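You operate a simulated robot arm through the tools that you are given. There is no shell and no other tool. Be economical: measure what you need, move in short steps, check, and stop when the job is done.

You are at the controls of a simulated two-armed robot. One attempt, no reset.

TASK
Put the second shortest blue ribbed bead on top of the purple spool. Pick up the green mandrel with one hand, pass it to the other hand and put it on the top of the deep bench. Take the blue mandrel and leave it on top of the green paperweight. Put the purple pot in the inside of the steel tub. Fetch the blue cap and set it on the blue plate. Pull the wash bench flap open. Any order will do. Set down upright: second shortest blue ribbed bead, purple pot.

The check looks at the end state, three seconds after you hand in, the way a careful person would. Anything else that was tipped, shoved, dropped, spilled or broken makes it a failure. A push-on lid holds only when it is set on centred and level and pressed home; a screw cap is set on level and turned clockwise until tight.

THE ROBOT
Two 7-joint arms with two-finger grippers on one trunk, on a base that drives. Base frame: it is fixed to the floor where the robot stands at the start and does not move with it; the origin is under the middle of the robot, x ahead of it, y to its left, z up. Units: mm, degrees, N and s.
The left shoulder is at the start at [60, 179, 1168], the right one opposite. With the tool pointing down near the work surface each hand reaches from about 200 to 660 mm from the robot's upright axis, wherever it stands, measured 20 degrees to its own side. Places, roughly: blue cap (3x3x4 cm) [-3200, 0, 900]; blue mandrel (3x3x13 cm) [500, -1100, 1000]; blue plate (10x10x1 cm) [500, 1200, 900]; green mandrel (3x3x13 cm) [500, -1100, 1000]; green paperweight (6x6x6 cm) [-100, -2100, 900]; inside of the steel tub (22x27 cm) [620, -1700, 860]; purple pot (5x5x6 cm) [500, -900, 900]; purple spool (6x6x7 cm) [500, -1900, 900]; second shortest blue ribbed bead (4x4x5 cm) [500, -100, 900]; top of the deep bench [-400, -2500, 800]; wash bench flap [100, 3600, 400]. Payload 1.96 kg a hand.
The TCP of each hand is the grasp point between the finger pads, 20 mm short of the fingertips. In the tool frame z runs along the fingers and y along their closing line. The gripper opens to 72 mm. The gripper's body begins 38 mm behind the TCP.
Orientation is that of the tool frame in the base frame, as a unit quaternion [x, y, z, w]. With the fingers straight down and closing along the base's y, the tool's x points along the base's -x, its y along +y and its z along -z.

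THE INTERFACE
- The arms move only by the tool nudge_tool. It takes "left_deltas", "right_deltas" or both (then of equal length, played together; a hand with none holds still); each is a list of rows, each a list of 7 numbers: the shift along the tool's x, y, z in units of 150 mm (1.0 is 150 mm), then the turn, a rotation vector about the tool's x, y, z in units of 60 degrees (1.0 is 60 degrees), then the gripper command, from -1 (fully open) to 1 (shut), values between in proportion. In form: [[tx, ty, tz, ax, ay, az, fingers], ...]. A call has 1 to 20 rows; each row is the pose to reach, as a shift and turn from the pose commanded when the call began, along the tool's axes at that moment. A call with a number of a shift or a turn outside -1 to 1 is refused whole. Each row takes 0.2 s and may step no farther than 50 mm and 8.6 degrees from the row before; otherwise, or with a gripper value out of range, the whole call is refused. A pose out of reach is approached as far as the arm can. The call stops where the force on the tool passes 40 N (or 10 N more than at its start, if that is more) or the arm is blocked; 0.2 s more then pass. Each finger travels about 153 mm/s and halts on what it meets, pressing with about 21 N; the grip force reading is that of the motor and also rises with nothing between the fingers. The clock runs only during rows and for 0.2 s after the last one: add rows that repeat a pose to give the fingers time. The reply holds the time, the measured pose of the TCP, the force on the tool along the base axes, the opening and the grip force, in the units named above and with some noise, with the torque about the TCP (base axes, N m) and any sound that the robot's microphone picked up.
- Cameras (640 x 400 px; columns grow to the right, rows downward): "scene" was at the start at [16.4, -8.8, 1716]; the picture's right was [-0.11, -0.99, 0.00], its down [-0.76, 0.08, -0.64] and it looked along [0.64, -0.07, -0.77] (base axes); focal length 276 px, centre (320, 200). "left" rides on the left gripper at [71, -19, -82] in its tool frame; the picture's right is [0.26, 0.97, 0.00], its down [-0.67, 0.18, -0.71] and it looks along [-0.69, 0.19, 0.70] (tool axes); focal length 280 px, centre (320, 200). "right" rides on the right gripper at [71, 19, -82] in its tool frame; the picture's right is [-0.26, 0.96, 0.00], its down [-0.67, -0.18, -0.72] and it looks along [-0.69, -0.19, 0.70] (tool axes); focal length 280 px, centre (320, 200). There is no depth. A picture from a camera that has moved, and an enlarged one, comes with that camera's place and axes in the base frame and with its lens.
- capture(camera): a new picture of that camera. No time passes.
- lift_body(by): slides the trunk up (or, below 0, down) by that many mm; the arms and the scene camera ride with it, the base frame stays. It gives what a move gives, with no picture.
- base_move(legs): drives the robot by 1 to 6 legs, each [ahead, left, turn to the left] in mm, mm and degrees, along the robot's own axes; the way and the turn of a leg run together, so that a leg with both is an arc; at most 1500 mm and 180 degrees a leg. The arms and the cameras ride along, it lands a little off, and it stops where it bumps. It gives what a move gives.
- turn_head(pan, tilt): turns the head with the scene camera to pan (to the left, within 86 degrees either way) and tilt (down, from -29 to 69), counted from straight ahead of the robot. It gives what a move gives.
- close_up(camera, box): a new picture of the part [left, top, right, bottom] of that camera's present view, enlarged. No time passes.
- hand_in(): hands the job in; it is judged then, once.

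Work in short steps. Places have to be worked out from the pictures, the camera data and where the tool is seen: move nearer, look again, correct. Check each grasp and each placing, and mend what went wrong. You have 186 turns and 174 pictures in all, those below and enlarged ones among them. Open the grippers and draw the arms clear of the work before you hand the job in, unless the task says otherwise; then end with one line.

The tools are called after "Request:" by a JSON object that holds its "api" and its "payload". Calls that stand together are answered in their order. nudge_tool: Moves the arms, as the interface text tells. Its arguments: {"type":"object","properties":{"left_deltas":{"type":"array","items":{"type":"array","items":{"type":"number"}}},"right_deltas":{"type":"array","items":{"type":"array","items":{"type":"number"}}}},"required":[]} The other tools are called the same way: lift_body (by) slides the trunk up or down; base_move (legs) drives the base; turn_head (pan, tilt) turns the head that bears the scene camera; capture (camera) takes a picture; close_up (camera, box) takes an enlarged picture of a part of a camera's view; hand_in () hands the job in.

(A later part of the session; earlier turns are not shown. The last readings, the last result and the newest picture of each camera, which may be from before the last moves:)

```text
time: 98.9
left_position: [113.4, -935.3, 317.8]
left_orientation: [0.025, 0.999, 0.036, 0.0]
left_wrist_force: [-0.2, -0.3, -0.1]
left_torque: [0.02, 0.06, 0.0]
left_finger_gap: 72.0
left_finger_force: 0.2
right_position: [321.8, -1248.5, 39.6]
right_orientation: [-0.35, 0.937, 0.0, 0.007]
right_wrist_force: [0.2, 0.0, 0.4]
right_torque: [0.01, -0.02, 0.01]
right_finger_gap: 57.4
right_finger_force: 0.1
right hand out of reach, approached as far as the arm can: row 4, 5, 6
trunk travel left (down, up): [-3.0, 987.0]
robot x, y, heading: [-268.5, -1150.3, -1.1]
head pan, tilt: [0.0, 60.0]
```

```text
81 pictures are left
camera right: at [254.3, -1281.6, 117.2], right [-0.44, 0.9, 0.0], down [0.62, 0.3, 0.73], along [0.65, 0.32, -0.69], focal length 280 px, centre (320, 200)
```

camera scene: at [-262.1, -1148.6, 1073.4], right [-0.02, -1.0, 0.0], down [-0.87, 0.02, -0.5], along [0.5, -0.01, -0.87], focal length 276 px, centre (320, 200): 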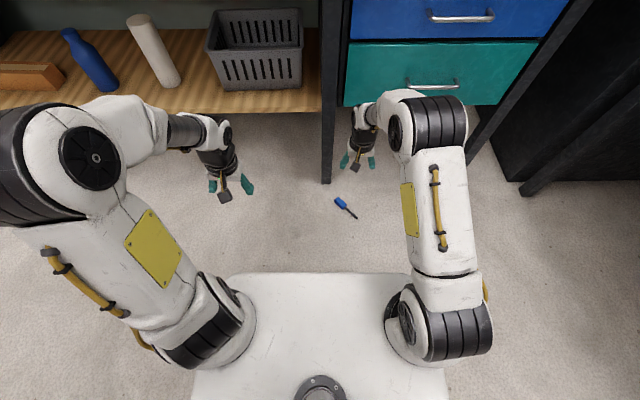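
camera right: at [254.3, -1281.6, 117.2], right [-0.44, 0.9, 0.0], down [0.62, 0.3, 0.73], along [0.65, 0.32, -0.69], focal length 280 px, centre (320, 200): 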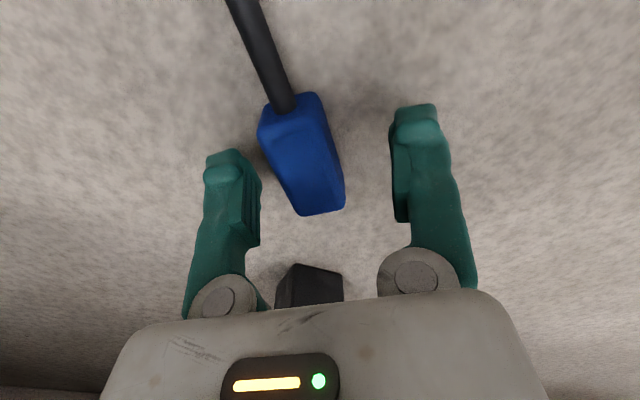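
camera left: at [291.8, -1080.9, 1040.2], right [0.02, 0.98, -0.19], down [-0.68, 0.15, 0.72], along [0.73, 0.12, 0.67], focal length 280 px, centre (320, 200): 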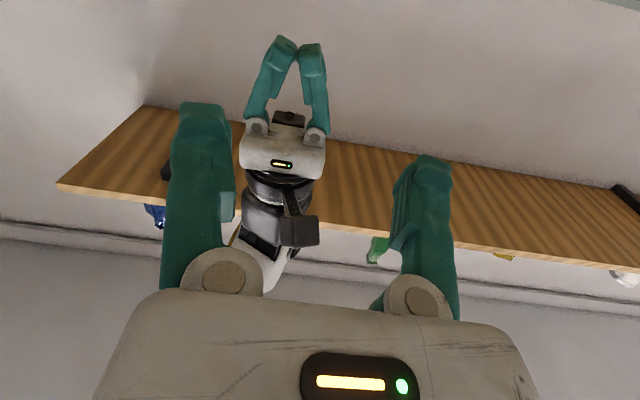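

Slightly out of reach; I raise, drive 60 mm forward, and retarget.

Request:
{"api": "nudge_tool", "payload": {"right_deltas": [[0, 0, -0.2, 0, 0, 0, -0.6], [0, 0, -0.4, 0, 0, 0, -0.6]]}}

Request:
{"api": "base_move", "payload": {"legs": [[60, 0, 0]]}}

Request:
{"api": "nudge_tool", "payload": {"right_deltas": [[0.13, -0.12, 0, 0, 0, 0, -0.6], [0.25, -0.25, 0, 0, 0, 0, -0.6], [0.25, -0.25, 0, 0, 0, 0, -0.6]]}}

Request:
{"api": "capture", "payload": {"camera": "right"}}

```text
time: 99.5
left_position: [113.3, -936.8, 318.0]
left_orientation: [0.025, 0.999, 0.036, 0.0]
left_wrist_force: [0.4, -0.1, 0.2]
left_torque: [-0.01, 0.03, 0.03]
left_finger_gap: 72.0
left_finger_force: 0.1
right_position: [321.8, -1251.5, 97.1]
right_orientation: [-0.35, 0.937, 0.001, 0.007]
right_wrist_force: [0.8, 0.3, -0.3]
right_torque: [0.01, -0.02, -0.02]
right_finger_gap: 57.6
right_finger_force: 0.1
trunk travel left (down, up): [-3.0, 987.0]
robot x, y, heading: [-268.0, -1145.8, -1.2]
head pan, tilt: [0.0, 60.0]
```

```text
time: 100.5
left_position: [175.1, -936.2, 317.6]
left_orientation: [0.024, 0.999, 0.036, 0.001]
left_wrist_force: [-0.3, 0.2, -0.5]
left_torque: [0.02, 0.02, 0.0]
left_finger_gap: 71.8
left_finger_force: 0.1
right_position: [382.4, -1251.3, 97.7]
right_orientation: [-0.351, 0.936, 0.001, 0.006]
right_wrist_force: [-1.0, -0.1, 0.2]
right_torque: [0.01, 0.02, 0.02]
right_finger_gap: 57.5
right_finger_force: 0.0
trunk travel left (down, up): [-3.0, 987.0]
robot x, y, heading: [-206.3, -1147.8, -0.9]
head pan, tilt: [0.0, 60.0]
```

```text
time: 101.3
left_position: [173.9, -934.7, 317.3]
left_orientation: [0.024, 0.999, 0.035, 0.0]
left_wrist_force: [0.4, 0.3, 0.3]
left_torque: [0.02, -0.03, -0.03]
left_finger_gap: 72.1
left_finger_force: 0.0
right_position: [377.4, -1304.4, 96.3]
right_orientation: [-0.352, 0.936, 0.001, 0.006]
right_wrist_force: [0.4, 0.2, 0.8]
right_torque: [-0.03, 0.01, 0.04]
right_finger_gap: 57.9
right_finger_force: 0.0
trunk travel left (down, up): [-3.0, 987.0]
robot x, y, heading: [-208.1, -1149.4, -1.0]
head pan, tilt: [0.0, 60.0]
```

```text
80 pictures are left
camera right: at [310.8, -1337.5, 175.9], right [-0.44, 0.9, 0.0], down [0.62, 0.3, 0.72], along [0.65, 0.32, -0.69], focal length 280 px, centre (320, 200)
```

right: 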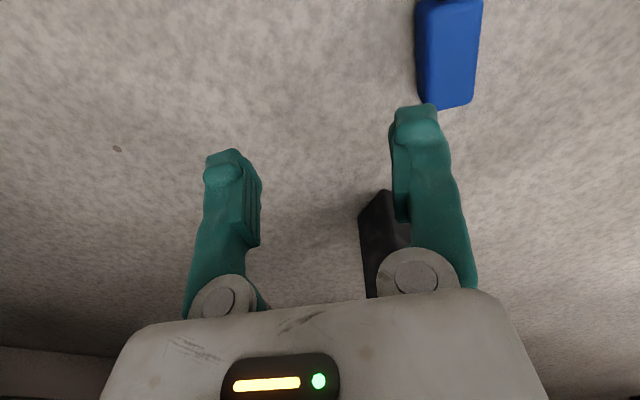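

I shift 72 mm along the tool's y to be back over the head, and recheck.

Request:
{"api": "nudge_tool", "payload": {"right_deltas": [[0, 0.24, 0, 0, 0, 0, -0.6], [0, 0.48, 0, 0, 0, 0, -0.6], [0, 0.48, 0, 0, 0, 0, -0.6]]}}

Request:
{"api": "capture", "payload": {"camera": "right"}}

```text
time: 102.1
left_position: [173.6, -935.6, 317.5]
left_orientation: [0.023, 0.999, 0.036, 0.001]
left_wrist_force: [0.4, 0.4, 0.7]
left_torque: [-0.03, -0.02, -0.01]
left_finger_gap: 71.8
left_finger_force: 0.0
right_position: [333.1, -1250.1, 100.1]
right_orientation: [-0.351, 0.936, 0.001, 0.006]
right_wrist_force: [0.0, 0.1, 0.3]
right_torque: [-0.02, 0.0, -0.02]
right_finger_gap: 57.6
right_finger_force: 0.3
trunk travel left (down, up): [-3.0, 987.0]
robot x, y, heading: [-206.0, -1148.1, -1.1]
head pan, tilt: [0.0, 60.0]
```

```text
79 pictures are left
camera right: at [264.9, -1284.0, 178.6], right [-0.44, 0.9, 0.0], down [0.62, 0.3, 0.72], along [0.65, 0.32, -0.69], focal length 280 px, centre (320, 200)
```

right: 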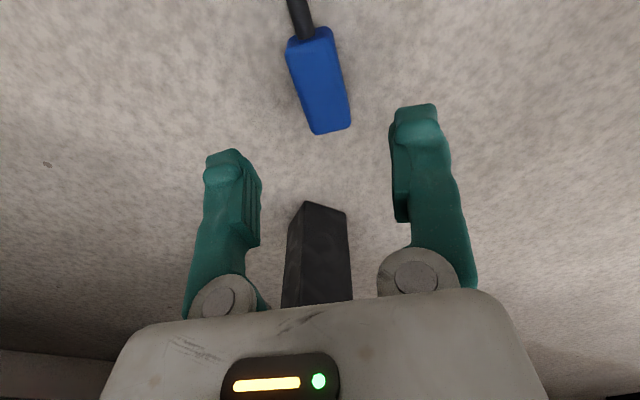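

Centred within 2 mm. I descend to z≈26 and close.

Request:
{"api": "nudge_tool", "payload": {"right_deltas": [[0.012, 0.011, 0.15, 0, 0, 0.02, -0.6], [0.012, 0.011, 0.3, 0, 0, 0.02, -0.6], [0.012, 0.011, 0.42, 0, 0, 0.02, -0.6], [0.012, 0.011, 0.49, 0, 0, 0.02, -0.6], [0.012, 0.011, 0.49, 0, 0, 0.02, -0.6]]}}

Request:
{"api": "nudge_tool", "payload": {"right_deltas": [[0, 0, 0, 0, 0, 0, 0], [0, 0, 0, 0, 0, 0, 1], [0, 0, 0, 0, 0, 0, 1], [0, 0, -0.2, 0, 0, 0, 1], [0, 0, -0.5, 0, 0, 0, 1]]}}

Request:
{"api": "capture", "payload": {"camera": "right"}}

```text
time: 103.3
left_position: [173.4, -936.4, 318.9]
left_orientation: [0.023, 0.999, 0.036, 0.001]
left_wrist_force: [0.6, 0.1, -0.1]
left_torque: [-0.01, 0.04, 0.01]
left_finger_gap: 72.1
left_finger_force: 0.0
right_position: [330.2, -1249.9, 23.6]
right_orientation: [-0.342, 0.94, 0.001, 0.006]
right_wrist_force: [-0.1, -0.1, -0.9]
right_torque: [0.02, -0.03, -0.01]
right_finger_gap: 57.5
right_finger_force: 0.0
trunk travel left (down, up): [-3.0, 987.0]
robot x, y, heading: [-208.5, -1151.3, -1.0]
head pan, tilt: [0.0, 60.0]
```

```text
time: 104.5
left_position: [173.3, -935.9, 317.3]
left_orientation: [0.024, 0.999, 0.035, 0.0]
left_wrist_force: [-0.6, -0.2, -0.4]
left_torque: [-0.01, 0.0, 0.0]
left_finger_gap: 72.1
left_finger_force: 0.0
right_position: [331.8, -1249.4, 98.9]
right_orientation: [-0.341, 0.94, 0.0, 0.006]
right_wrist_force: [0.2, -0.2, -0.5]
right_torque: [-0.01, 0.02, 0.01]
right_finger_gap: 26.0
right_finger_force: 21.3
trunk travel left (down, up): [-3.0, 987.0]
robot x, y, heading: [-207.2, -1148.5, -1.0]
head pan, tilt: [0.0, 60.0]
```

```text
78 pictures are left
camera right: at [264.5, -1280.8, 178.0], right [-0.42, 0.91, 0.0], down [0.63, 0.29, 0.72], along [0.66, 0.3, -0.69], focal length 280 px, centre (320, 200)
```

right: 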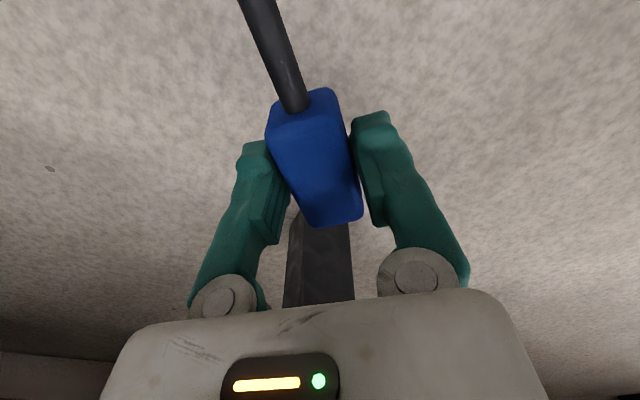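

Blue mandrel held by its head, lying level. I back the base 300 mm off the bench, unyaw the hand, and raise the trunk.

Request:
{"api": "base_move", "payload": {"legs": [[-300, 0, 0]]}}

Request:
{"api": "nudge_tool", "payload": {"right_deltas": [[0, 0, -0.2, 0, 0, 0.13, 1], [0, 0, -0.4, 0, 0, 0.26, 1], [0, 0, -0.6, 0, 0, 0.39, 1], [0, 0, -0.8, 0, 0, 0.52, 1], [0, 0, -0.9, 0, 0, 0.66, 1]]}}

Request:
{"api": "lift_body", "payload": {"by": 400}}

Request:
{"api": "lift_body", "payload": {"by": 400}}

Request:
{"api": "turn_head", "payload": {"pan": -60, "tilt": 40}}

Request:
{"api": "capture", "payload": {"camera": "scene"}}

```text
time: 106.5
left_position: [-127.8, -927.7, 318.6]
left_orientation: [0.02, 0.999, 0.036, 0.0]
left_wrist_force: [0.3, -0.8, -0.1]
left_torque: [-0.04, -0.02, -0.06]
left_finger_gap: 71.9
left_finger_force: 0.1
right_position: [33.1, -1240.2, 97.8]
right_orientation: [-0.345, 0.939, 0.0, 0.007]
right_wrist_force: [0.4, -0.2, -0.7]
right_torque: [-0.01, 0.02, 0.02]
right_finger_gap: 26.0
right_finger_force: 21.0
trunk travel left (down, up): [-3.0, 987.0]
robot x, y, heading: [-505.2, -1144.0, -0.9]
head pan, tilt: [0.0, 60.0]
```

```text
time: 107.7
left_position: [-128.2, -929.3, 317.9]
left_orientation: [0.021, 0.999, 0.036, 0.0]
left_wrist_force: [-0.3, -0.5, -0.8]
left_torque: [-0.04, -0.04, -0.02]
left_finger_gap: 71.8
left_finger_force: 0.1
right_position: [33.2, -1241.1, 236.1]
right_orientation: [-0.005, 1.0, 0.002, 0.006]
right_wrist_force: [0.9, -0.3, -0.8]
right_torque: [-0.01, 0.0, 0.0]
right_finger_gap: 25.7
right_finger_force: 21.2
trunk travel left (down, up): [-3.0, 987.0]
robot x, y, heading: [-505.6, -1146.2, -0.6]
head pan, tilt: [0.0, 60.0]
```

```text
time: 111.5
left_position: [-128.9, -928.0, 717.3]
left_orientation: [0.02, 0.999, 0.035, 0.0]
left_wrist_force: [0.3, 0.3, -0.6]
left_torque: [0.01, 0.01, 0.02]
left_finger_gap: 72.1
left_finger_force: 0.1
right_position: [33.2, -1242.1, 635.6]
right_orientation: [-0.006, 1.0, 0.003, 0.006]
right_wrist_force: [0.2, -0.3, -0.9]
right_torque: [-0.01, 0.0, -0.01]
right_finger_gap: 26.0
right_finger_force: 20.9
trunk travel left (down, up): [-403.0, 587.0]
robot x, y, heading: [-508.5, -1145.3, -0.8]
head pan, tilt: [0.0, 60.0]
```

```text
time: 115.4
left_position: [-127.7, -928.8, 1117.5]
left_orientation: [0.02, 0.999, 0.036, 0.0]
left_wrist_force: [0.0, -0.1, 0.0]
left_torque: [-0.02, 0.03, -0.01]
left_finger_gap: 72.0
left_finger_force: 0.1
right_position: [34.3, -1242.3, 1034.6]
right_orientation: [-0.007, 1.0, 0.002, 0.006]
right_wrist_force: [0.7, 0.9, 0.0]
right_torque: [-0.03, -0.02, -0.01]
right_finger_gap: 25.9
right_finger_force: 21.1
trunk travel left (down, up): [-803.0, 187.0]
robot x, y, heading: [-504.8, -1147.6, -0.7]
head pan, tilt: [0.0, 60.0]
```

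```text
time: 116.7
left_position: [-127.6, -928.1, 1117.0]
left_orientation: [0.021, 0.999, 0.036, 0.0]
left_wrist_force: [-1.1, 0.2, 0.2]
left_torque: [0.02, 0.01, 0.01]
left_finger_gap: 71.9
left_finger_force: 0.0
right_position: [32.0, -1241.7, 1036.0]
right_orientation: [-0.006, 1.0, 0.003, 0.006]
right_wrist_force: [0.2, -0.2, -0.7]
right_torque: [-0.03, -0.02, -0.02]
right_finger_gap: 25.8
right_finger_force: 21.1
trunk travel left (down, up): [-803.0, 187.0]
robot x, y, heading: [-509.8, -1143.7, -0.7]
head pan, tilt: [-60.0, 40.0]
```

```text
77 pictures are left
camera scene: at [-526.3, -1218.0, 1720.1], right [-0.87, -0.49, 0.0], down [-0.31, 0.56, -0.77], along [0.37, -0.67, -0.64], focal length 276 px, centre (320, 200)
```

scene: 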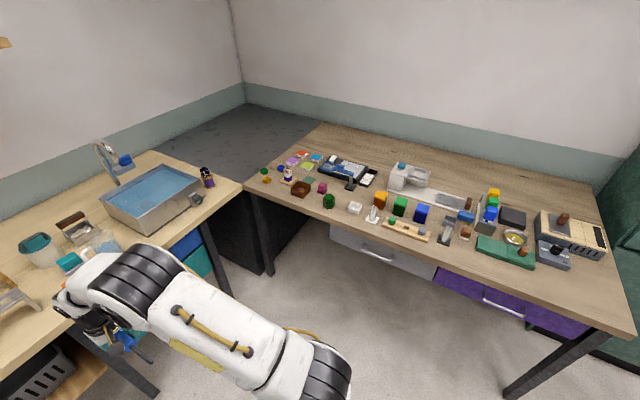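

The deep bench's front edge is near y≈-2013; a dark green object at ≈(-73,-2116) should be the paperweight. I zoom on it and then turn right 90° and drive there.

Request:
{"api": "close_up", "payload": {"camera": "scene", "box": [250, 140, 450, 265]}}

Request:
{"api": "base_move", "payload": {"legs": [[0, 0, -89.3], [440, 460, 0]]}}

Request:
{"api": "turn_head", "payload": {"pan": 0, "tilt": 45}}

Request:
{"api": "capture", "payload": {"camera": "scene"}}

```text
3.20 times, centred on (350, 202) of scene
camera zoom: at [-526.3, -1218.0, 1720.1], right [-0.87, -0.49, 0.0], down [-0.31, 0.56, -0.77], along [0.37, -0.67, -0.64], focal length 884 px, centre (224, 192)
```

zoom: 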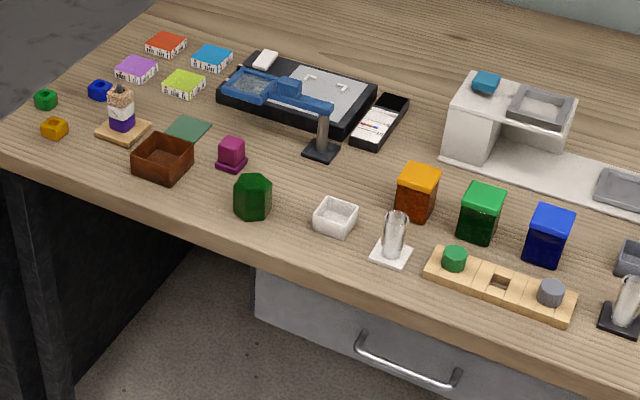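

```text
time: 123.9
left_position: [197.7, -1928.0, 1116.3]
left_orientation: [0.704, 0.709, 0.025, 0.026]
left_wrist_force: [1.0, -0.1, -0.7]
left_torque: [0.0, -0.02, -0.01]
left_finger_gap: 71.9
left_finger_force: 0.1
right_position: [-108.4, -2104.6, 1036.1]
right_orientation: [0.686, 0.728, -0.002, 0.006]
right_wrist_force: [-0.2, 0.0, -1.1]
right_torque: [-0.03, 0.01, -0.01]
right_finger_gap: 26.0
right_finger_force: 21.1
trunk travel left (down, up): [-803.0, 187.0]
robot x, y, heading: [-38.3, -1561.6, -88.0]
head pan, tilt: [-60.0, 40.0]
```

```text
time: 125.2
left_position: [196.5, -1929.1, 1118.8]
left_orientation: [0.704, 0.709, 0.025, 0.025]
left_wrist_force: [0.0, -0.2, -0.3]
left_torque: [0.0, 0.01, 0.01]
left_finger_gap: 72.0
left_finger_force: 0.0
right_position: [-108.5, -2104.6, 1035.6]
right_orientation: [0.686, 0.727, -0.003, 0.006]
right_wrist_force: [0.6, -0.6, -0.5]
right_torque: [-0.02, 0.0, 0.0]
right_finger_gap: 25.6
right_finger_force: 21.3
trunk travel left (down, up): [-803.0, 187.0]
robot x, y, heading: [-39.0, -1558.8, -87.9]
head pan, tilt: [0.0, 45.0]
```

```text
75 pictures are left
camera scene: at [-35.7, -1581.2, 1712.8], right [-1.0, -0.03, 0.0], down [-0.02, 0.71, -0.71], along [0.02, -0.71, -0.71], focal length 276 px, centre (320, 200)
```

scene: 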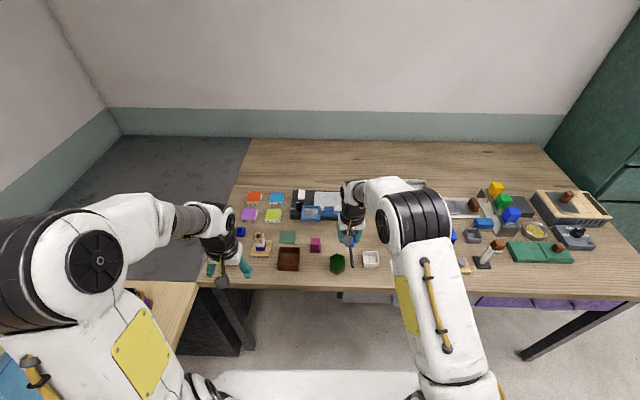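

I enlarge the paperweight from both cameras.

Request:
{"api": "close_up", "payload": {"camera": "scene", "box": [280, 200, 400, 275]}}

Request:
{"api": "capture", "payload": {"camera": "right"}}

```text
5.33 times, centred on (340, 238) of scene
camera zoom: at [-35.7, -1581.2, 1712.8], right [-1.0, -0.03, 0.0], down [-0.02, 0.71, -0.71], along [0.02, -0.71, -0.71], focal length 1474 px, centre (213, 0)
```

zoom: 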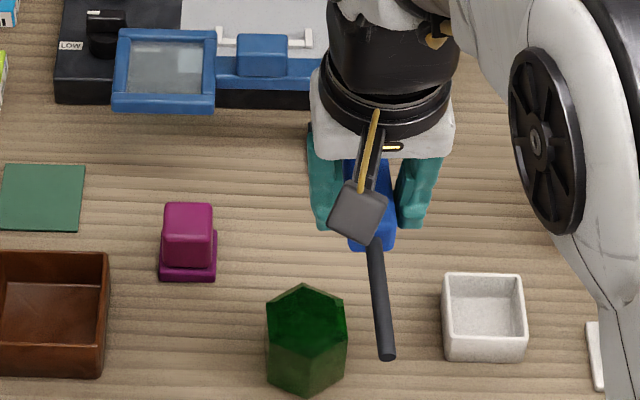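

```text
73 pictures are left
camera right: at [-93.0, -2031.9, 1115.5], right [0.98, -0.2, 0.01], down [-0.15, -0.68, 0.72], along [-0.14, -0.71, -0.69], focal length 280 px, centre (320, 200)
```

right: 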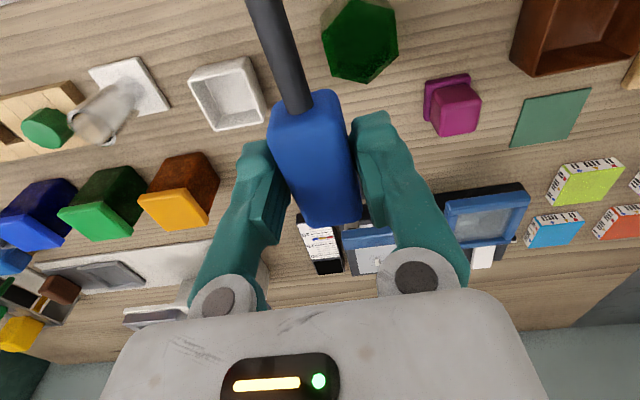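

Paperweight top centre ≈ (-78,-2095,915). I align the head over it and descend to z≈955.

Request:
{"api": "nudge_tool", "payload": {"right_deltas": [[0.052, 0.2, 0, 0, 0, 0, 1], [0.052, 0.203, 0.2, 0, 0, 0, 1], [0.052, 0.203, 0.4, 0, 0, 0, 1], [0.052, 0.203, 0.53, 0, 0, 0, 1], [0.052, 0.203, 0.53, 0, 0, 0, 1]]}}

Request:
{"api": "capture", "payload": {"camera": "right"}}

Request:
{"api": "close_up", "payload": {"camera": "scene", "box": [280, 200, 400, 275]}}

```text
time: 126.4
left_position: [197.0, -1929.4, 1118.7]
left_orientation: [0.704, 0.709, 0.025, 0.025]
left_wrist_force: [0.4, 0.6, 0.4]
left_torque: [0.03, -0.02, 0.02]
left_finger_gap: 71.8
left_finger_force: 0.0
right_position: [-78.1, -2094.6, 954.1]
right_orientation: [0.686, 0.727, -0.002, 0.007]
right_wrist_force: [0.1, -0.5, -0.5]
right_torque: [0.02, 0.0, -0.01]
right_finger_gap: 25.8
right_finger_force: 20.7
trunk travel left (down, up): [-803.0, 187.0]
robot x, y, heading: [-36.6, -1556.2, -88.1]
head pan, tilt: [0.0, 45.0]
```

```text
72 pictures are left
camera right: at [-62.4, -2022.0, 1034.1], right [0.98, -0.2, 0.01], down [-0.15, -0.68, 0.72], along [-0.14, -0.71, -0.69], focal length 280 px, centre (320, 200)
```

right: 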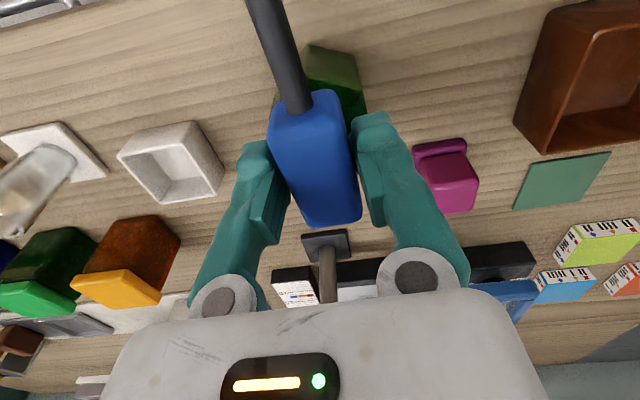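

```text
5.33 times, centred on (340, 238) of scene
camera zoom: at [-36.1, -1581.1, 1712.8], right [-1.0, -0.03, 0.0], down [-0.02, 0.71, -0.71], along [0.02, -0.71, -0.71], focal length 1474 px, centre (213, 0)
```

zoom: 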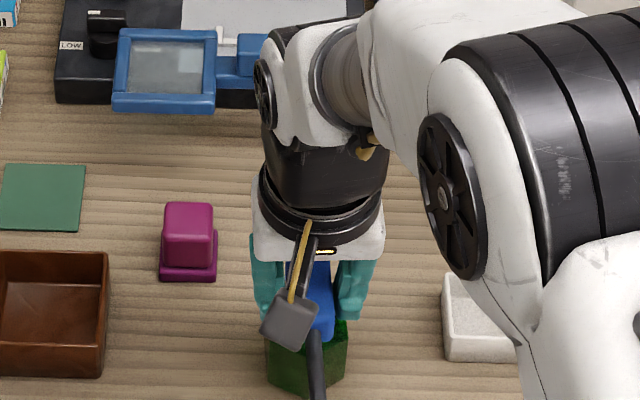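

Alignment looks good. I lower slowly to contact.

Request:
{"api": "nudge_tool", "payload": {"right_deltas": [[0, 0, 0.03, 0, 0, 0, 1], [0, 0, 0.06, 0, 0, 0, 1], [0, 0, 0.08, 0, 0, 0, 1], [0, 0, 0.095, 0, 0, 0, 1], [0, 0, 0.11, 0, 0, 0, 1]]}}

```text
time: 127.6
left_position: [197.2, -1928.1, 1117.4]
left_orientation: [0.704, 0.709, 0.026, 0.025]
left_wrist_force: [-0.3, 0.6, -0.1]
left_torque: [-0.02, -0.02, 0.01]
left_finger_gap: 71.9
left_finger_force: 0.1
right_position: [-78.1, -2095.1, 940.0]
right_orientation: [0.685, 0.728, -0.003, 0.007]
right_wrist_force: [0.0, 0.3, -0.5]
right_torque: [0.02, -0.03, -0.02]
right_finger_gap: 26.0
right_finger_force: 21.5
trunk travel left (down, up): [-803.0, 187.0]
robot x, y, heading: [-35.7, -1557.0, -88.0]
head pan, tilt: [0.0, 45.0]
```

Request:
{"api": "nudge_tool", "payload": {"right_deltas": [[0, 0, 0.015, 0, 0, 0, 1], [0, 0, 0.03, 0, 0, 0, 1], [0, 0, 0.04, 0, 0, 0, 1], [0, 0, 0.05, 0, 0, 0, 1], [0, 0, 0.06, 0, 0, 0, 1]]}}

Request:
{"api": "close_up", "payload": {"camera": "right", "box": [200, 0, 440, 150]}}

```text
time: 128.8
left_position: [197.0, -1927.8, 1117.8]
left_orientation: [0.705, 0.709, 0.025, 0.025]
left_wrist_force: [-0.7, -0.4, 0.2]
left_torque: [0.02, 0.0, 0.02]
left_finger_gap: 71.8
left_finger_force: 0.0
right_position: [-77.5, -2097.5, 932.5]
right_orientation: [0.686, 0.728, -0.003, 0.007]
right_wrist_force: [-0.7, 0.3, 6.5]
right_torque: [0.07, 0.06, -0.01]
right_finger_gap: 25.8
right_finger_force: 20.8
trunk travel left (down, up): [-803.0, 187.0]
robot x, y, heading: [-34.5, -1556.4, -87.9]
head pan, tilt: [0.0, 45.0]
```

```text
2.67 times, centred on (320, 75) of right
camera zoom: at [-62.4, -2024.6, 1012.0], right [0.98, -0.2, 0.01], down [-0.15, -0.67, 0.72], along [-0.14, -0.71, -0.69], focal length 748 px, centre (320, 533)
```

zoom: 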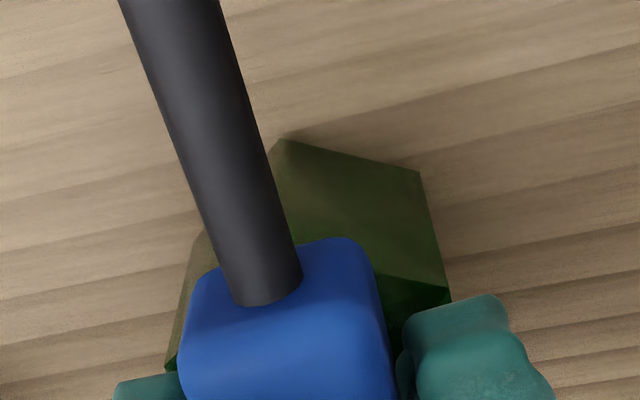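

Contact is gentle (6.5 N) and the head sits on the hex top. I open and rise.

Request:
{"api": "nudge_tool", "payload": {"right_deltas": [[0, 0, 0, 0, 0, 0, 0.2], [0, 0, 0, 0, 0, 0, -0.3], [0, 0, 0, 0, 0, 0, -0.4], [0, 0, -0.1, 0, 0, 0, -0.4], [0, 0, -0.3, 0, 0, 0, -0.4], [0, 0, -0.6, 0, 0, 0, -0.4]]}}

Request:
{"api": "capture", "payload": {"camera": "right"}}

```text
time: 130.2
left_position: [197.4, -1927.0, 1117.2]
left_orientation: [0.704, 0.709, 0.026, 0.025]
left_wrist_force: [0.2, -0.1, -0.6]
left_torque: [-0.03, 0.02, -0.03]
left_finger_gap: 72.2
left_finger_force: 0.1
right_position: [-78.0, -2092.5, 1018.6]
right_orientation: [0.685, 0.728, -0.003, 0.006]
right_wrist_force: [-0.1, -0.1, 0.1]
right_torque: [-0.01, 0.01, -0.05]
right_finger_gap: 50.4
right_finger_force: 0.0
trunk travel left (down, up): [-803.0, 187.0]
robot x, y, heading: [-33.7, -1557.1, -87.9]
head pan, tilt: [0.0, 45.0]
```

```text
69 pictures are left
camera right: at [-62.1, -2020.1, 1099.1], right [0.98, -0.2, 0.01], down [-0.15, -0.68, 0.72], along [-0.14, -0.71, -0.69], focal length 280 px, centre (320, 200)
```

right: 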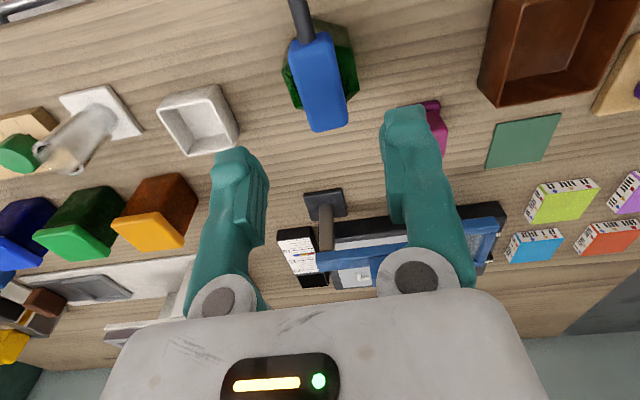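

Blue mandrel lies securely on the paperweight. I retract the right hand, back off, and return to the rack for the green mandrel.

Request:
{"api": "nudge_tool", "payload": {"right_deltas": [[0.15, 0, -0.2, 0, 0, 0, -0.6], [0.35, 0, -0.4, 0, 0, 0, -0.6], [0.55, 0, -0.6, 0, 0, 0, -0.6], [0.75, 0, -0.75, 0, 0, 0, -0.6]]}}

Request:
{"api": "base_move", "payload": {"legs": [[-300, 0, 0], [0, 0, 88], [30, 280, 0]]}}

Request:
{"api": "turn_head", "payload": {"pan": 0, "tilt": 50}}

Request:
{"api": "capture", "payload": {"camera": "scene"}}

```text
time: 131.2
left_position: [196.7, -1927.2, 1118.4]
left_orientation: [0.704, 0.709, 0.025, 0.025]
left_wrist_force: [-1.2, 0.3, 1.2]
left_torque: [-0.03, -0.01, 0.01]
left_finger_gap: 71.8
left_finger_force: 0.0
right_position: [-80.9, -1979.0, 1130.4]
right_orientation: [0.686, 0.728, -0.003, 0.007]
right_wrist_force: [-0.6, 0.9, 0.4]
right_torque: [0.02, 0.0, -0.02]
right_finger_gap: 57.7
right_finger_force: 0.1
trunk travel left (down, up): [-803.0, 187.0]
robot x, y, heading: [-31.9, -1559.8, -87.8]
head pan, tilt: [0.0, 45.0]
```

```text
time: 138.5
left_position: [363.7, -766.9, 1118.4]
left_orientation: [0.018, 0.999, 0.036, 0.001]
left_wrist_force: [-0.4, -0.3, 0.0]
left_torque: [0.03, 0.01, 0.0]
left_finger_gap: 71.7
left_finger_force: 0.0
right_position: [404.2, -1046.9, 1129.3]
right_orientation: [-0.009, 1.0, 0.003, 0.005]
right_wrist_force: [-0.8, 0.0, 0.1]
right_torque: [0.0, -0.01, 0.02]
right_finger_gap: 57.9
right_finger_force: 0.1
trunk travel left (down, up): [-803.0, 187.0]
robot x, y, heading: [-15.3, -987.0, -0.3]
head pan, tilt: [0.0, 45.0]
```

```text
time: 139.2
left_position: [363.4, -765.4, 1117.0]
left_orientation: [0.018, 0.999, 0.035, 0.0]
left_wrist_force: [-0.3, 0.4, 0.5]
left_torque: [-0.03, -0.01, 0.03]
left_finger_gap: 71.9
left_finger_force: 0.1
right_position: [404.6, -1043.6, 1129.1]
right_orientation: [-0.008, 1.0, 0.002, 0.006]
right_wrist_force: [-0.2, 0.4, 0.1]
right_torque: [-0.03, 0.0, 0.0]
right_finger_gap: 57.6
right_finger_force: 0.1
trunk travel left (down, up): [-803.0, 187.0]
robot x, y, heading: [-12.4, -983.5, -0.6]
head pan, tilt: [0.0, 50.0]
```

```text
68 pictures are left
camera scene: at [2.1, -982.6, 1705.9], right [-0.01, -1.0, 0.0], down [-0.77, 0.01, -0.64], along [0.64, -0.01, -0.77], focal length 276 px, centre (320, 200)
```

scene: 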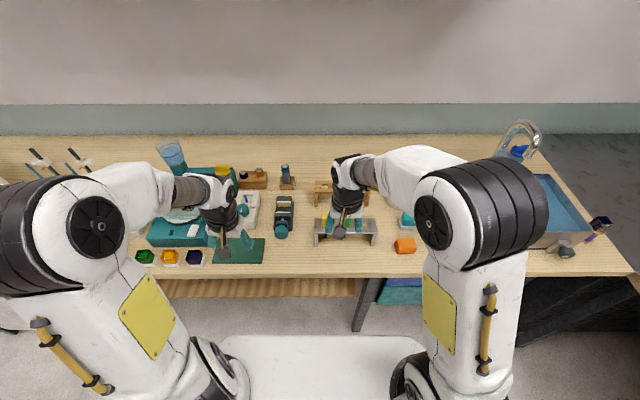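

I move the right hand toward the green head (≈(535,-1069)) and look.

Request:
{"api": "nudge_tool", "payload": {"right_deltas": [[-0.2, -0.05, 0.15, 0, 0, 0, -0.7], [-0.4, -0.1, 0.3, 0, 0, 0, -0.7], [-0.6, -0.15, 0.4, 0, 0, 0, -0.7], [-0.83, -0.16, 0.45, 0, 0, 0, -0.7], [-0.83, -0.16, 0.5, 0, 0, 0, -0.7]]}}

Request:
{"api": "capture", "payload": {"camera": "right"}}

Request:
{"api": "close_up", "payload": {"camera": "scene", "box": [280, 180, 400, 255]}}

```text
time: 140.4
left_position: [363.2, -766.0, 1117.3]
left_orientation: [0.017, 0.999, 0.036, 0.001]
left_wrist_force: [-0.1, 0.2, 0.5]
left_torque: [-0.02, 0.0, 0.02]
left_finger_gap: 72.3
left_finger_force: 0.1
right_position: [529.6, -1066.7, 1056.1]
right_orientation: [-0.009, 1.0, 0.002, 0.005]
right_wrist_force: [-0.4, 0.1, 0.5]
right_torque: [0.01, -0.01, -0.01]
right_finger_gap: 60.8
right_finger_force: 0.1
trunk travel left (down, up): [-803.0, 187.0]
robot x, y, heading: [-13.2, -982.8, -0.4]
head pan, tilt: [0.0, 50.0]
```

```text
67 pictures are left
camera right: at [458.1, -1049.9, 1135.6], right [0.25, 0.97, 0.01], down [0.67, -0.17, 0.72], along [0.7, -0.17, -0.69], focal length 280 px, centre (320, 200)
```

right: 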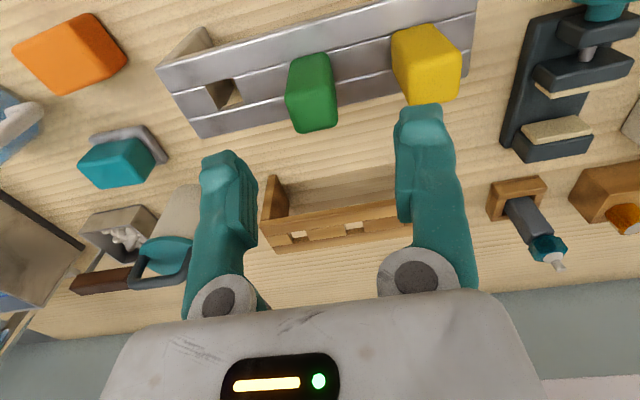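

```text
5.33 times, centred on (340, 218) of scene
camera zoom: at [1.2, -983.4, 1705.9], right [-0.01, -1.0, 0.0], down [-0.77, 0.01, -0.64], along [0.64, 0.0, -0.77], focal length 1474 px, centre (213, 107)
```

zoom: 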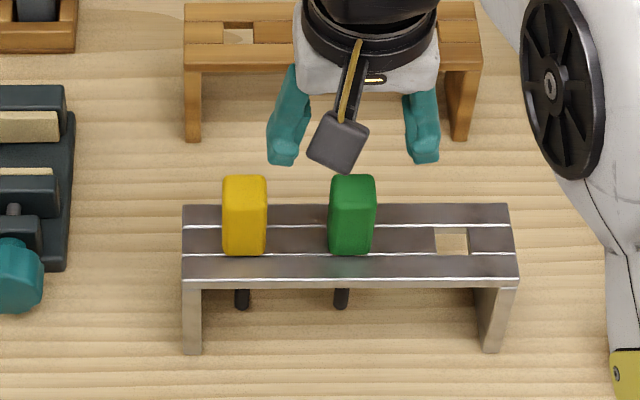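

The rack slots sit at x≈533 and the head's top is ≈993, so the head is at ≈(533,-1071). I align and descend to z≈968.

Request:
{"api": "nudge_tool", "payload": {"right_deltas": [[-0.025, -0.022, 0.05, 0, 0, 0.01, -0.5], [-0.025, -0.022, 0.2, 0, 0, 0.01, -0.5], [-0.025, -0.022, 0.35, 0, 0, 0.01, -0.5], [-0.025, -0.022, 0.5, 0, 0, 0.01, -0.5], [-0.025, -0.022, 0.58, 0, 0, 0.01, -0.5], [-0.025, -0.022, 0.58, 0, 0, 0.01, -0.5]]}}

Request:
{"api": "capture", "payload": {"camera": "right"}}

```text
time: 141.8
left_position: [364.1, -764.8, 1117.5]
left_orientation: [0.017, 0.999, 0.036, 0.001]
left_wrist_force: [-0.6, -0.4, 0.2]
left_torque: [-0.03, 0.0, 0.01]
left_finger_gap: 71.9
left_finger_force: 0.1
right_position: [535.9, -1070.6, 969.4]
right_orientation: [-0.003, 1.0, 0.002, 0.007]
right_wrist_force: [0.0, 1.2, 0.4]
right_torque: [0.03, 0.01, -0.02]
right_finger_gap: 54.1
right_finger_force: 0.0
trunk travel left (down, up): [-803.0, 187.0]
robot x, y, heading: [-17.8, -986.4, -0.5]
head pan, tilt: [0.0, 50.0]
```

```text
65 pictures are left
camera right: at [463.2, -1052.9, 1048.7], right [0.26, 0.97, 0.01], down [0.67, -0.18, 0.72], along [0.7, -0.18, -0.69], focal length 280 px, centre (320, 200)
```

right: 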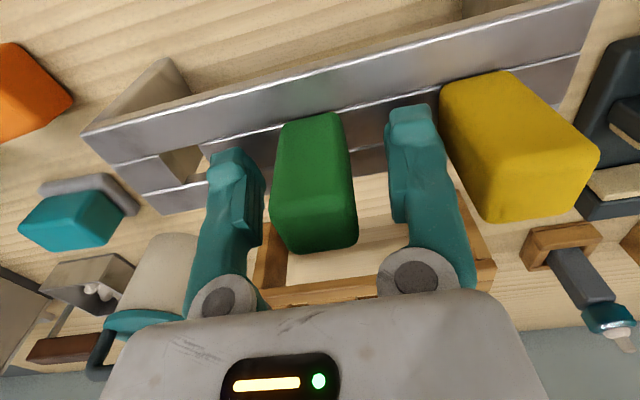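

Head is between the fingers; I close and lift out of the rack.

Request:
{"api": "nudge_tool", "payload": {"right_deltas": [[0, 0, 0, 0, 0, 0, 0], [0, 0, 0, 0, 0, 0, 1], [0, 0, 0, 0, 0, 0, 1], [0, 0, -0.15, 0, 0, 0, 1], [0, 0, -0.35, 0, 0, 0, 1], [0, 0, -0.6, 0, 0, 0, 1], [0, 0, -0.8, 0, 0, 0, 1]]}}

Request:
{"api": "capture", "payload": {"camera": "right"}}

```text
time: 143.4
left_position: [363.6, -765.3, 1116.9]
left_orientation: [0.017, 0.999, 0.035, 0.001]
left_wrist_force: [-0.1, -0.3, 0.3]
left_torque: [0.02, 0.01, 0.01]
left_finger_gap: 71.8
left_finger_force: 0.0
right_position: [533.4, -1073.3, 1087.1]
right_orientation: [-0.003, 1.0, 0.003, 0.006]
right_wrist_force: [0.4, -0.5, -0.5]
right_torque: [-0.01, 0.0, 0.0]
right_finger_gap: 25.8
right_finger_force: 20.4
trunk travel left (down, up): [-803.0, 187.0]
robot x, y, heading: [-18.9, -980.4, -0.3]
head pan, tilt: [0.0, 50.0]
```

```text
64 pictures are left
camera right: at [461.6, -1055.9, 1166.8], right [0.26, 0.97, 0.01], down [0.67, -0.18, 0.72], along [0.7, -0.18, -0.69], focal length 280 px, centre (320, 200)
```

right: 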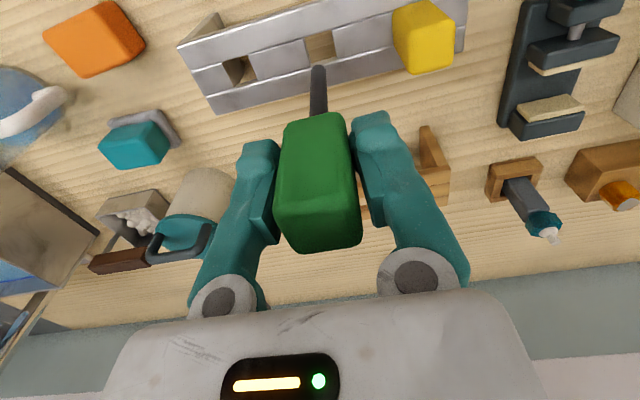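

Green mandrel is out. I back 300 mm off, bring the right hand to the middle, and start yawing the left hand -45° (to point forward-right).

Request:
{"api": "nudge_tool", "payload": {"right_deltas": [[0.15, 0, -0.1, 0, 0, 0, 1], [0.4, 0, -0.15, 0, 0, 0, 1], [0.65, 0, -0.15, 0, 0, 0, 1], [0.9, 0, -0.15, 0, 0, 0, 1]]}}

Request:
{"api": "base_move", "payload": {"legs": [[-300, 0, 0]]}}

Request:
{"api": "nudge_tool", "payload": {"right_deltas": [[0, 0.15, 0, 0, 0, 0, 1], [0, 0.3, 0, 0, 0, 0, 1], [0, 0.45, 0, 0, 0, 0, 1], [0, 0.6, 0, 0, 0, 0, 1], [0, 0.75, 0, 0, 0, 0, 1], [0, 0.85, 0, 0, 0, 0, 1]], "left_deltas": [[0, 0.05, 0, 0.02, 0, 0.12, -1], [0, 0.1, 0, 0.04, 0, 0.24, -1], [0, 0.15, 0, 0.06, 0, 0.36, -1], [0, 0.2, 0, 0.06, 0, 0.48, -1], [0, 0.25, 0, 0.06, 0, 0.6, -1], [0, 0.3, 0, 0.06, 0, 0.72, -1]]}}

Request:
{"api": "nudge_tool", "payload": {"left_deltas": [[0, 0, 0, 0, -0.14, 0, -1], [0, 0, 0, 0, -0.28, 0, -1], [0, 0, 0, 0, -0.42, 0, -1], [0, 0, 0, 0, -0.56, 0, -1], [0, 0, 0, 0, -0.7, 0, -1], [0, 0, 0, 0, -0.84, 0, -1], [0, 0, 0, 0, -0.98, 0, -1]]}}

Request:
{"api": "capture", "payload": {"camera": "scene"}}

```text
time: 144.4
left_position: [362.9, -765.4, 1118.6]
left_orientation: [0.017, 0.999, 0.036, 0.001]
left_wrist_force: [-0.7, 0.6, -0.2]
left_torque: [0.01, -0.02, 0.01]
left_finger_gap: 72.1
left_finger_force: 0.0
right_position: [399.6, -1072.8, 1110.4]
right_orientation: [-0.003, 1.0, 0.003, 0.006]
right_wrist_force: [-0.8, 0.4, -0.5]
right_torque: [-0.01, -0.02, 0.03]
right_finger_gap: 25.6
right_finger_force: 21.0
trunk travel left (down, up): [-803.0, 187.0]
robot x, y, heading: [-14.7, -985.5, -0.3]
head pan, tilt: [0.0, 50.0]
```

```text
time: 146.4
left_position: [59.9, -762.8, 1116.5]
left_orientation: [0.017, 0.999, 0.036, 0.0]
left_wrist_force: [-0.1, 0.0, 0.0]
left_torque: [0.03, 0.04, -0.04]
left_finger_gap: 72.2
left_finger_force: 0.0
right_position: [99.3, -1070.8, 1111.0]
right_orientation: [-0.004, 1.0, 0.003, 0.005]
right_wrist_force: [0.3, 0.1, -0.6]
right_torque: [0.0, 0.01, -0.02]
right_finger_gap: 25.8
right_finger_force: 20.7
trunk travel left (down, up): [-803.0, 187.0]
robot x, y, heading: [-321.7, -980.4, -0.4]
head pan, tilt: [0.0, 50.0]
```

```text
time: 147.8
left_position: [60.1, -717.3, 1120.4]
left_orientation: [0.384, 0.923, 0.002, -0.013]
left_wrist_force: [-0.2, -0.7, 1.1]
left_torque: [0.0, 0.0, 0.0]
left_finger_gap: 72.0
left_finger_force: 0.1
right_position: [99.8, -942.8, 1110.8]
right_orientation: [-0.006, 1.0, 0.003, 0.007]
right_wrist_force: [-0.2, -0.5, -0.4]
right_torque: [-0.06, 0.01, 0.02]
right_finger_gap: 25.7
right_finger_force: 20.4
trunk travel left (down, up): [-803.0, 187.0]
robot x, y, heading: [-320.0, -980.7, -0.4]
head pan, tilt: [0.0, 50.0]
```

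```text
time: 149.4
left_position: [60.7, -716.3, 1120.4]
left_orientation: [0.334, 0.811, -0.186, 0.443]
left_wrist_force: [-0.2, -0.2, 0.8]
left_torque: [0.01, 0.06, -0.01]
left_finger_gap: 71.8
left_finger_force: 0.0
right_position: [99.0, -943.5, 1110.7]
right_orientation: [-0.004, 1.0, 0.002, 0.007]
right_wrist_force: [0.3, 0.0, 0.1]
right_torque: [-0.01, -0.01, 0.01]
right_finger_gap: 25.9
right_finger_force: 20.8
trunk travel left (down, up): [-803.0, 187.0]
robot x, y, heading: [-320.2, -980.5, -0.3]
head pan, tilt: [0.0, 50.0]
```

```text
63 pictures are left
camera scene: at [-301.7, -980.1, 1705.9], right [0.0, -1.0, 0.0], down [-0.77, 0.0, -0.64], along [0.64, 0.0, -0.77], focal length 276 px, centre (320, 200)
```

scene: 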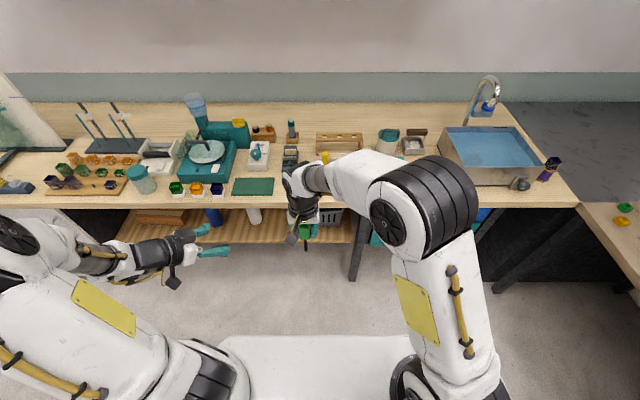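

Left hand swings well. I finish the tilt (-32.6°) and then move laterally and down to the pin's height.

Request:
{"api": "nudge_tool", "payload": {"left_deltas": [[0, 0, 0, 0, -0.14, 0, -1], [0, 0, 0, 0, -0.28, 0, -1], [0, 0, 0, 0, -0.42, 0, -1], [0, 0, 0, 0, -0.54, 0, -1], [0, 0, 0, 0, -0.54, 0, -1]]}}

Request:
{"api": "nudge_tool", "payload": {"left_deltas": [[0.1, -0.2, 0, 0, 0, 0, -1], [0.2, -0.4, 0.05, 0, 0, 0, -1], [0.3, -0.6, 0.1, 0, 0, 0, -1], [0.4, -0.75, 0.2, 0, 0, 0, -1], [0.53, -0.89, 0.3, 0, 0, 0, -1], [0.53, -0.89, 0.4, 0, 0, 0, -1]]}}

Request:
{"api": "capture", "payload": {"camera": "left"}}

Request:
{"api": "capture", "payload": {"camera": "scene"}}

```text
time: 150.6
left_position: [62.0, -717.8, 1120.9]
left_orientation: [0.27, 0.655, -0.272, 0.651]
left_wrist_force: [0.4, 0.4, -0.2]
left_torque: [-0.03, 0.0, 0.0]
left_finger_gap: 72.0
left_finger_force: 0.1
right_position: [98.9, -943.6, 1110.5]
right_orientation: [-0.005, 1.0, 0.002, 0.006]
right_wrist_force: [-0.2, 0.4, -0.6]
right_torque: [0.04, -0.01, -0.03]
right_finger_gap: 25.7
right_finger_force: 20.9
trunk travel left (down, up): [-803.0, 187.0]
robot x, y, heading: [-318.5, -986.8, -0.1]
head pan, tilt: [0.0, 50.0]
```

```text
time: 152.0
left_position: [10.3, -857.9, 1040.5]
left_orientation: [0.269, 0.656, -0.271, 0.65]
left_wrist_force: [-0.9, -0.2, 0.6]
left_torque: [-0.03, 0.0, 0.0]
left_finger_gap: 72.0
left_finger_force: 0.0
right_position: [98.0, -943.1, 1111.2]
right_orientation: [-0.004, 1.0, 0.002, 0.006]
right_wrist_force: [0.1, 0.3, -0.3]
right_torque: [-0.01, 0.01, 0.03]
right_finger_gap: 25.5
right_finger_force: 21.3
trunk travel left (down, up): [-803.0, 187.0]
robot x, y, heading: [-317.0, -979.5, -0.4]
head pan, tilt: [0.0, 50.0]
```

```text
62 pictures are left
camera left: at [-61.0, -813.8, 970.3], right [0.68, 0.68, -0.27], down [-0.37, 0.64, 0.68], along [0.63, -0.36, 0.69], focal length 280 px, centre (320, 200)
```

left: 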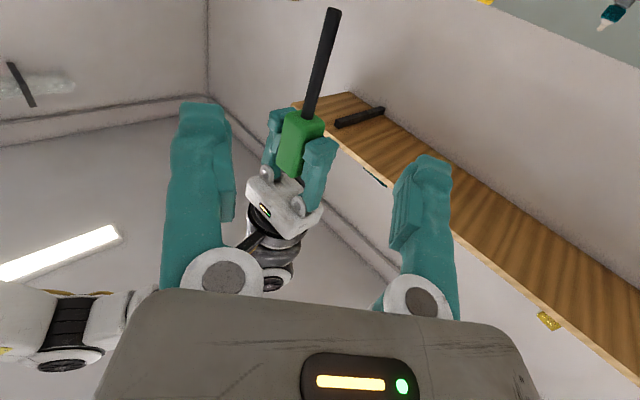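

```text
61 pictures are left
camera scene: at [-301.3, -981.6, 1705.9], right [0.0, -1.0, 0.0], down [-0.77, 0.0, -0.64], along [0.64, 0.0, -0.77], focal length 276 px, centre (320, 200)
```

scene: 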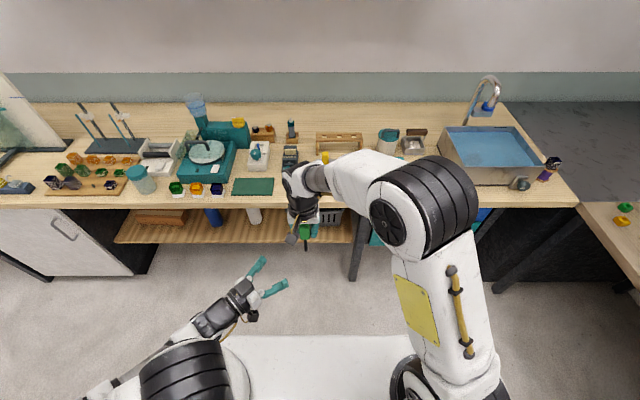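

The pin lines up exactly. I approach 115 mm along the fingers and close the left hand on the pin.

Request:
{"api": "nudge_tool", "payload": {"left_deltas": [[0, 0.01, 0.2, 0, 0, 0, -1], [0, 0.01, 0.4, 0, 0, 0, -1], [0, 0.01, 0.6, 0, 0, 0, -1], [0, 0.01, 0.767, 0, 0, 0, -1], [0, 0.01, 0.767, 0, 0, 0, -1]]}}

Request:
{"api": "capture", "payload": {"camera": "left"}}

```text
time: 153.2
left_position: [89.7, -934.4, 1040.9]
left_orientation: [0.27, 0.655, -0.271, 0.651]
left_wrist_force: [-1.0, 0.7, 0.4]
left_torque: [-0.01, 0.0, 0.01]
left_finger_gap: 71.9
left_finger_force: 0.1
right_position: [96.7, -943.9, 1110.1]
right_orientation: [-0.004, 1.0, 0.002, 0.007]
right_wrist_force: [-0.7, -0.2, -0.7]
right_torque: [0.01, 0.01, 0.05]
right_finger_gap: 25.8
right_finger_force: 20.9
trunk travel left (down, up): [-803.0, 187.0]
robot x, y, heading: [-319.3, -982.9, -0.2]
head pan, tilt: [0.0, 50.0]
```

```text
60 pictures are left
camera left: at [17.7, -891.3, 971.1], right [0.68, 0.68, -0.27], down [-0.37, 0.64, 0.68], along [0.63, -0.36, 0.69], focal length 280 px, centre (320, 200)
```

left: 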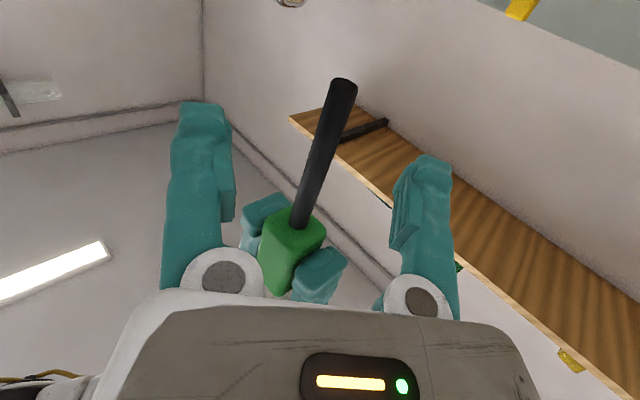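

Request:
{"api": "nudge_tool", "payload": {"left_deltas": [[0, 0, 0, 0, 0, 0, -0.2], [0, 0, 0, 0, 0, 0, 0.5], [0, 0, 0, 0, 0, 0, 1], [0, 0, 0, 0, 0, 0, 1], [0, 0, 0, 0, 0, 0, 1]]}}

Request:
{"api": "capture", "payload": {"camera": "left"}}

```text
time: 154.4
left_position: [89.1, -934.8, 1040.8]
left_orientation: [0.269, 0.657, -0.272, 0.65]
left_wrist_force: [-1.1, -2.6, -0.9]
left_torque: [0.11, 0.02, -0.02]
left_finger_gap: 8.7
left_finger_force: 20.7
right_position: [98.2, -943.4, 1110.8]
right_orientation: [-0.004, 1.0, 0.003, 0.006]
right_wrist_force: [0.7, 2.3, 0.5]
right_torque: [0.05, -0.09, 0.02]
right_finger_gap: 25.9
right_finger_force: 20.6
trunk travel left (down, up): [-803.0, 187.0]
robot x, y, heading: [-318.6, -981.5, -0.2]
head pan, tilt: [0.0, 50.0]
```

```text
59 pictures are left
camera left: at [17.8, -891.4, 971.1], right [0.68, 0.68, -0.27], down [-0.37, 0.64, 0.68], along [0.63, -0.36, 0.69], focal length 280 px, centre (320, 200)
```

left: 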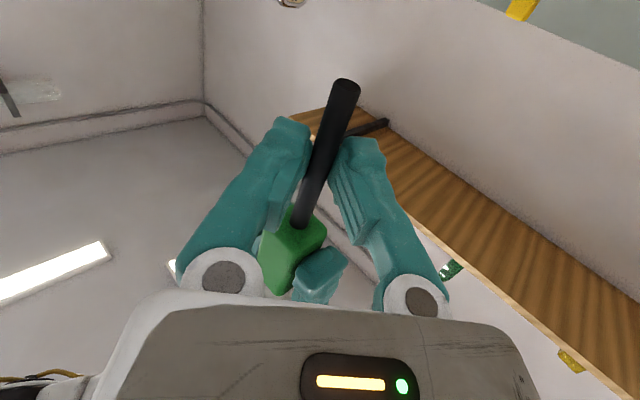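

Firm grip with low side force. I open the right hand and raise it clear.

Request:
{"api": "nudge_tool", "payload": {"right_deltas": [[0, 0, 0, 0, 0, 0, 0.2], [0, 0, 0, 0, 0, 0, -0.6], [0, 0, 0, 0, 0, 0, -0.6], [0, 0, -0.15, 0, 0, 0, -0.6], [0, 0, -0.35, 0, 0, 0, -0.6], [0, 0, -0.6, 0, 0, 0, -0.6]]}}

Request:
{"api": "capture", "payload": {"camera": "left"}}

```text
time: 155.8
left_position: [90.4, -934.6, 1041.6]
left_orientation: [0.27, 0.656, -0.272, 0.65]
left_wrist_force: [-0.5, 0.5, -0.9]
left_torque: [-0.04, 0.0, 0.02]
left_finger_gap: 8.9
left_finger_force: 20.9
right_position: [96.7, -941.9, 1153.7]
right_orientation: [-0.004, 1.0, 0.003, 0.005]
right_wrist_force: [0.7, 0.2, 0.2]
right_torque: [0.0, -0.01, -0.01]
right_finger_gap: 57.6
right_finger_force: 0.1
right hand out of reach, approached as far as the arm can: row 5, 6
trunk travel left (down, up): [-803.0, 187.0]
robot x, y, heading: [-317.3, -980.1, -0.0]
head pan, tilt: [0.0, 50.0]
```

```text
58 pictures are left
camera left: at [18.2, -891.2, 970.9], right [0.68, 0.68, -0.27], down [-0.37, 0.64, 0.68], along [0.63, -0.36, 0.69], focal length 280 px, centre (320, 200)
```

left: 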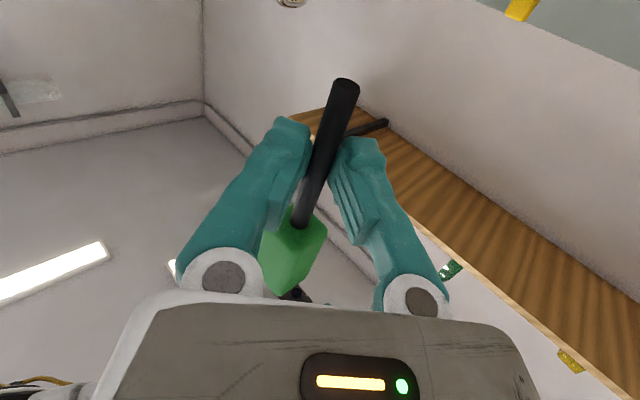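

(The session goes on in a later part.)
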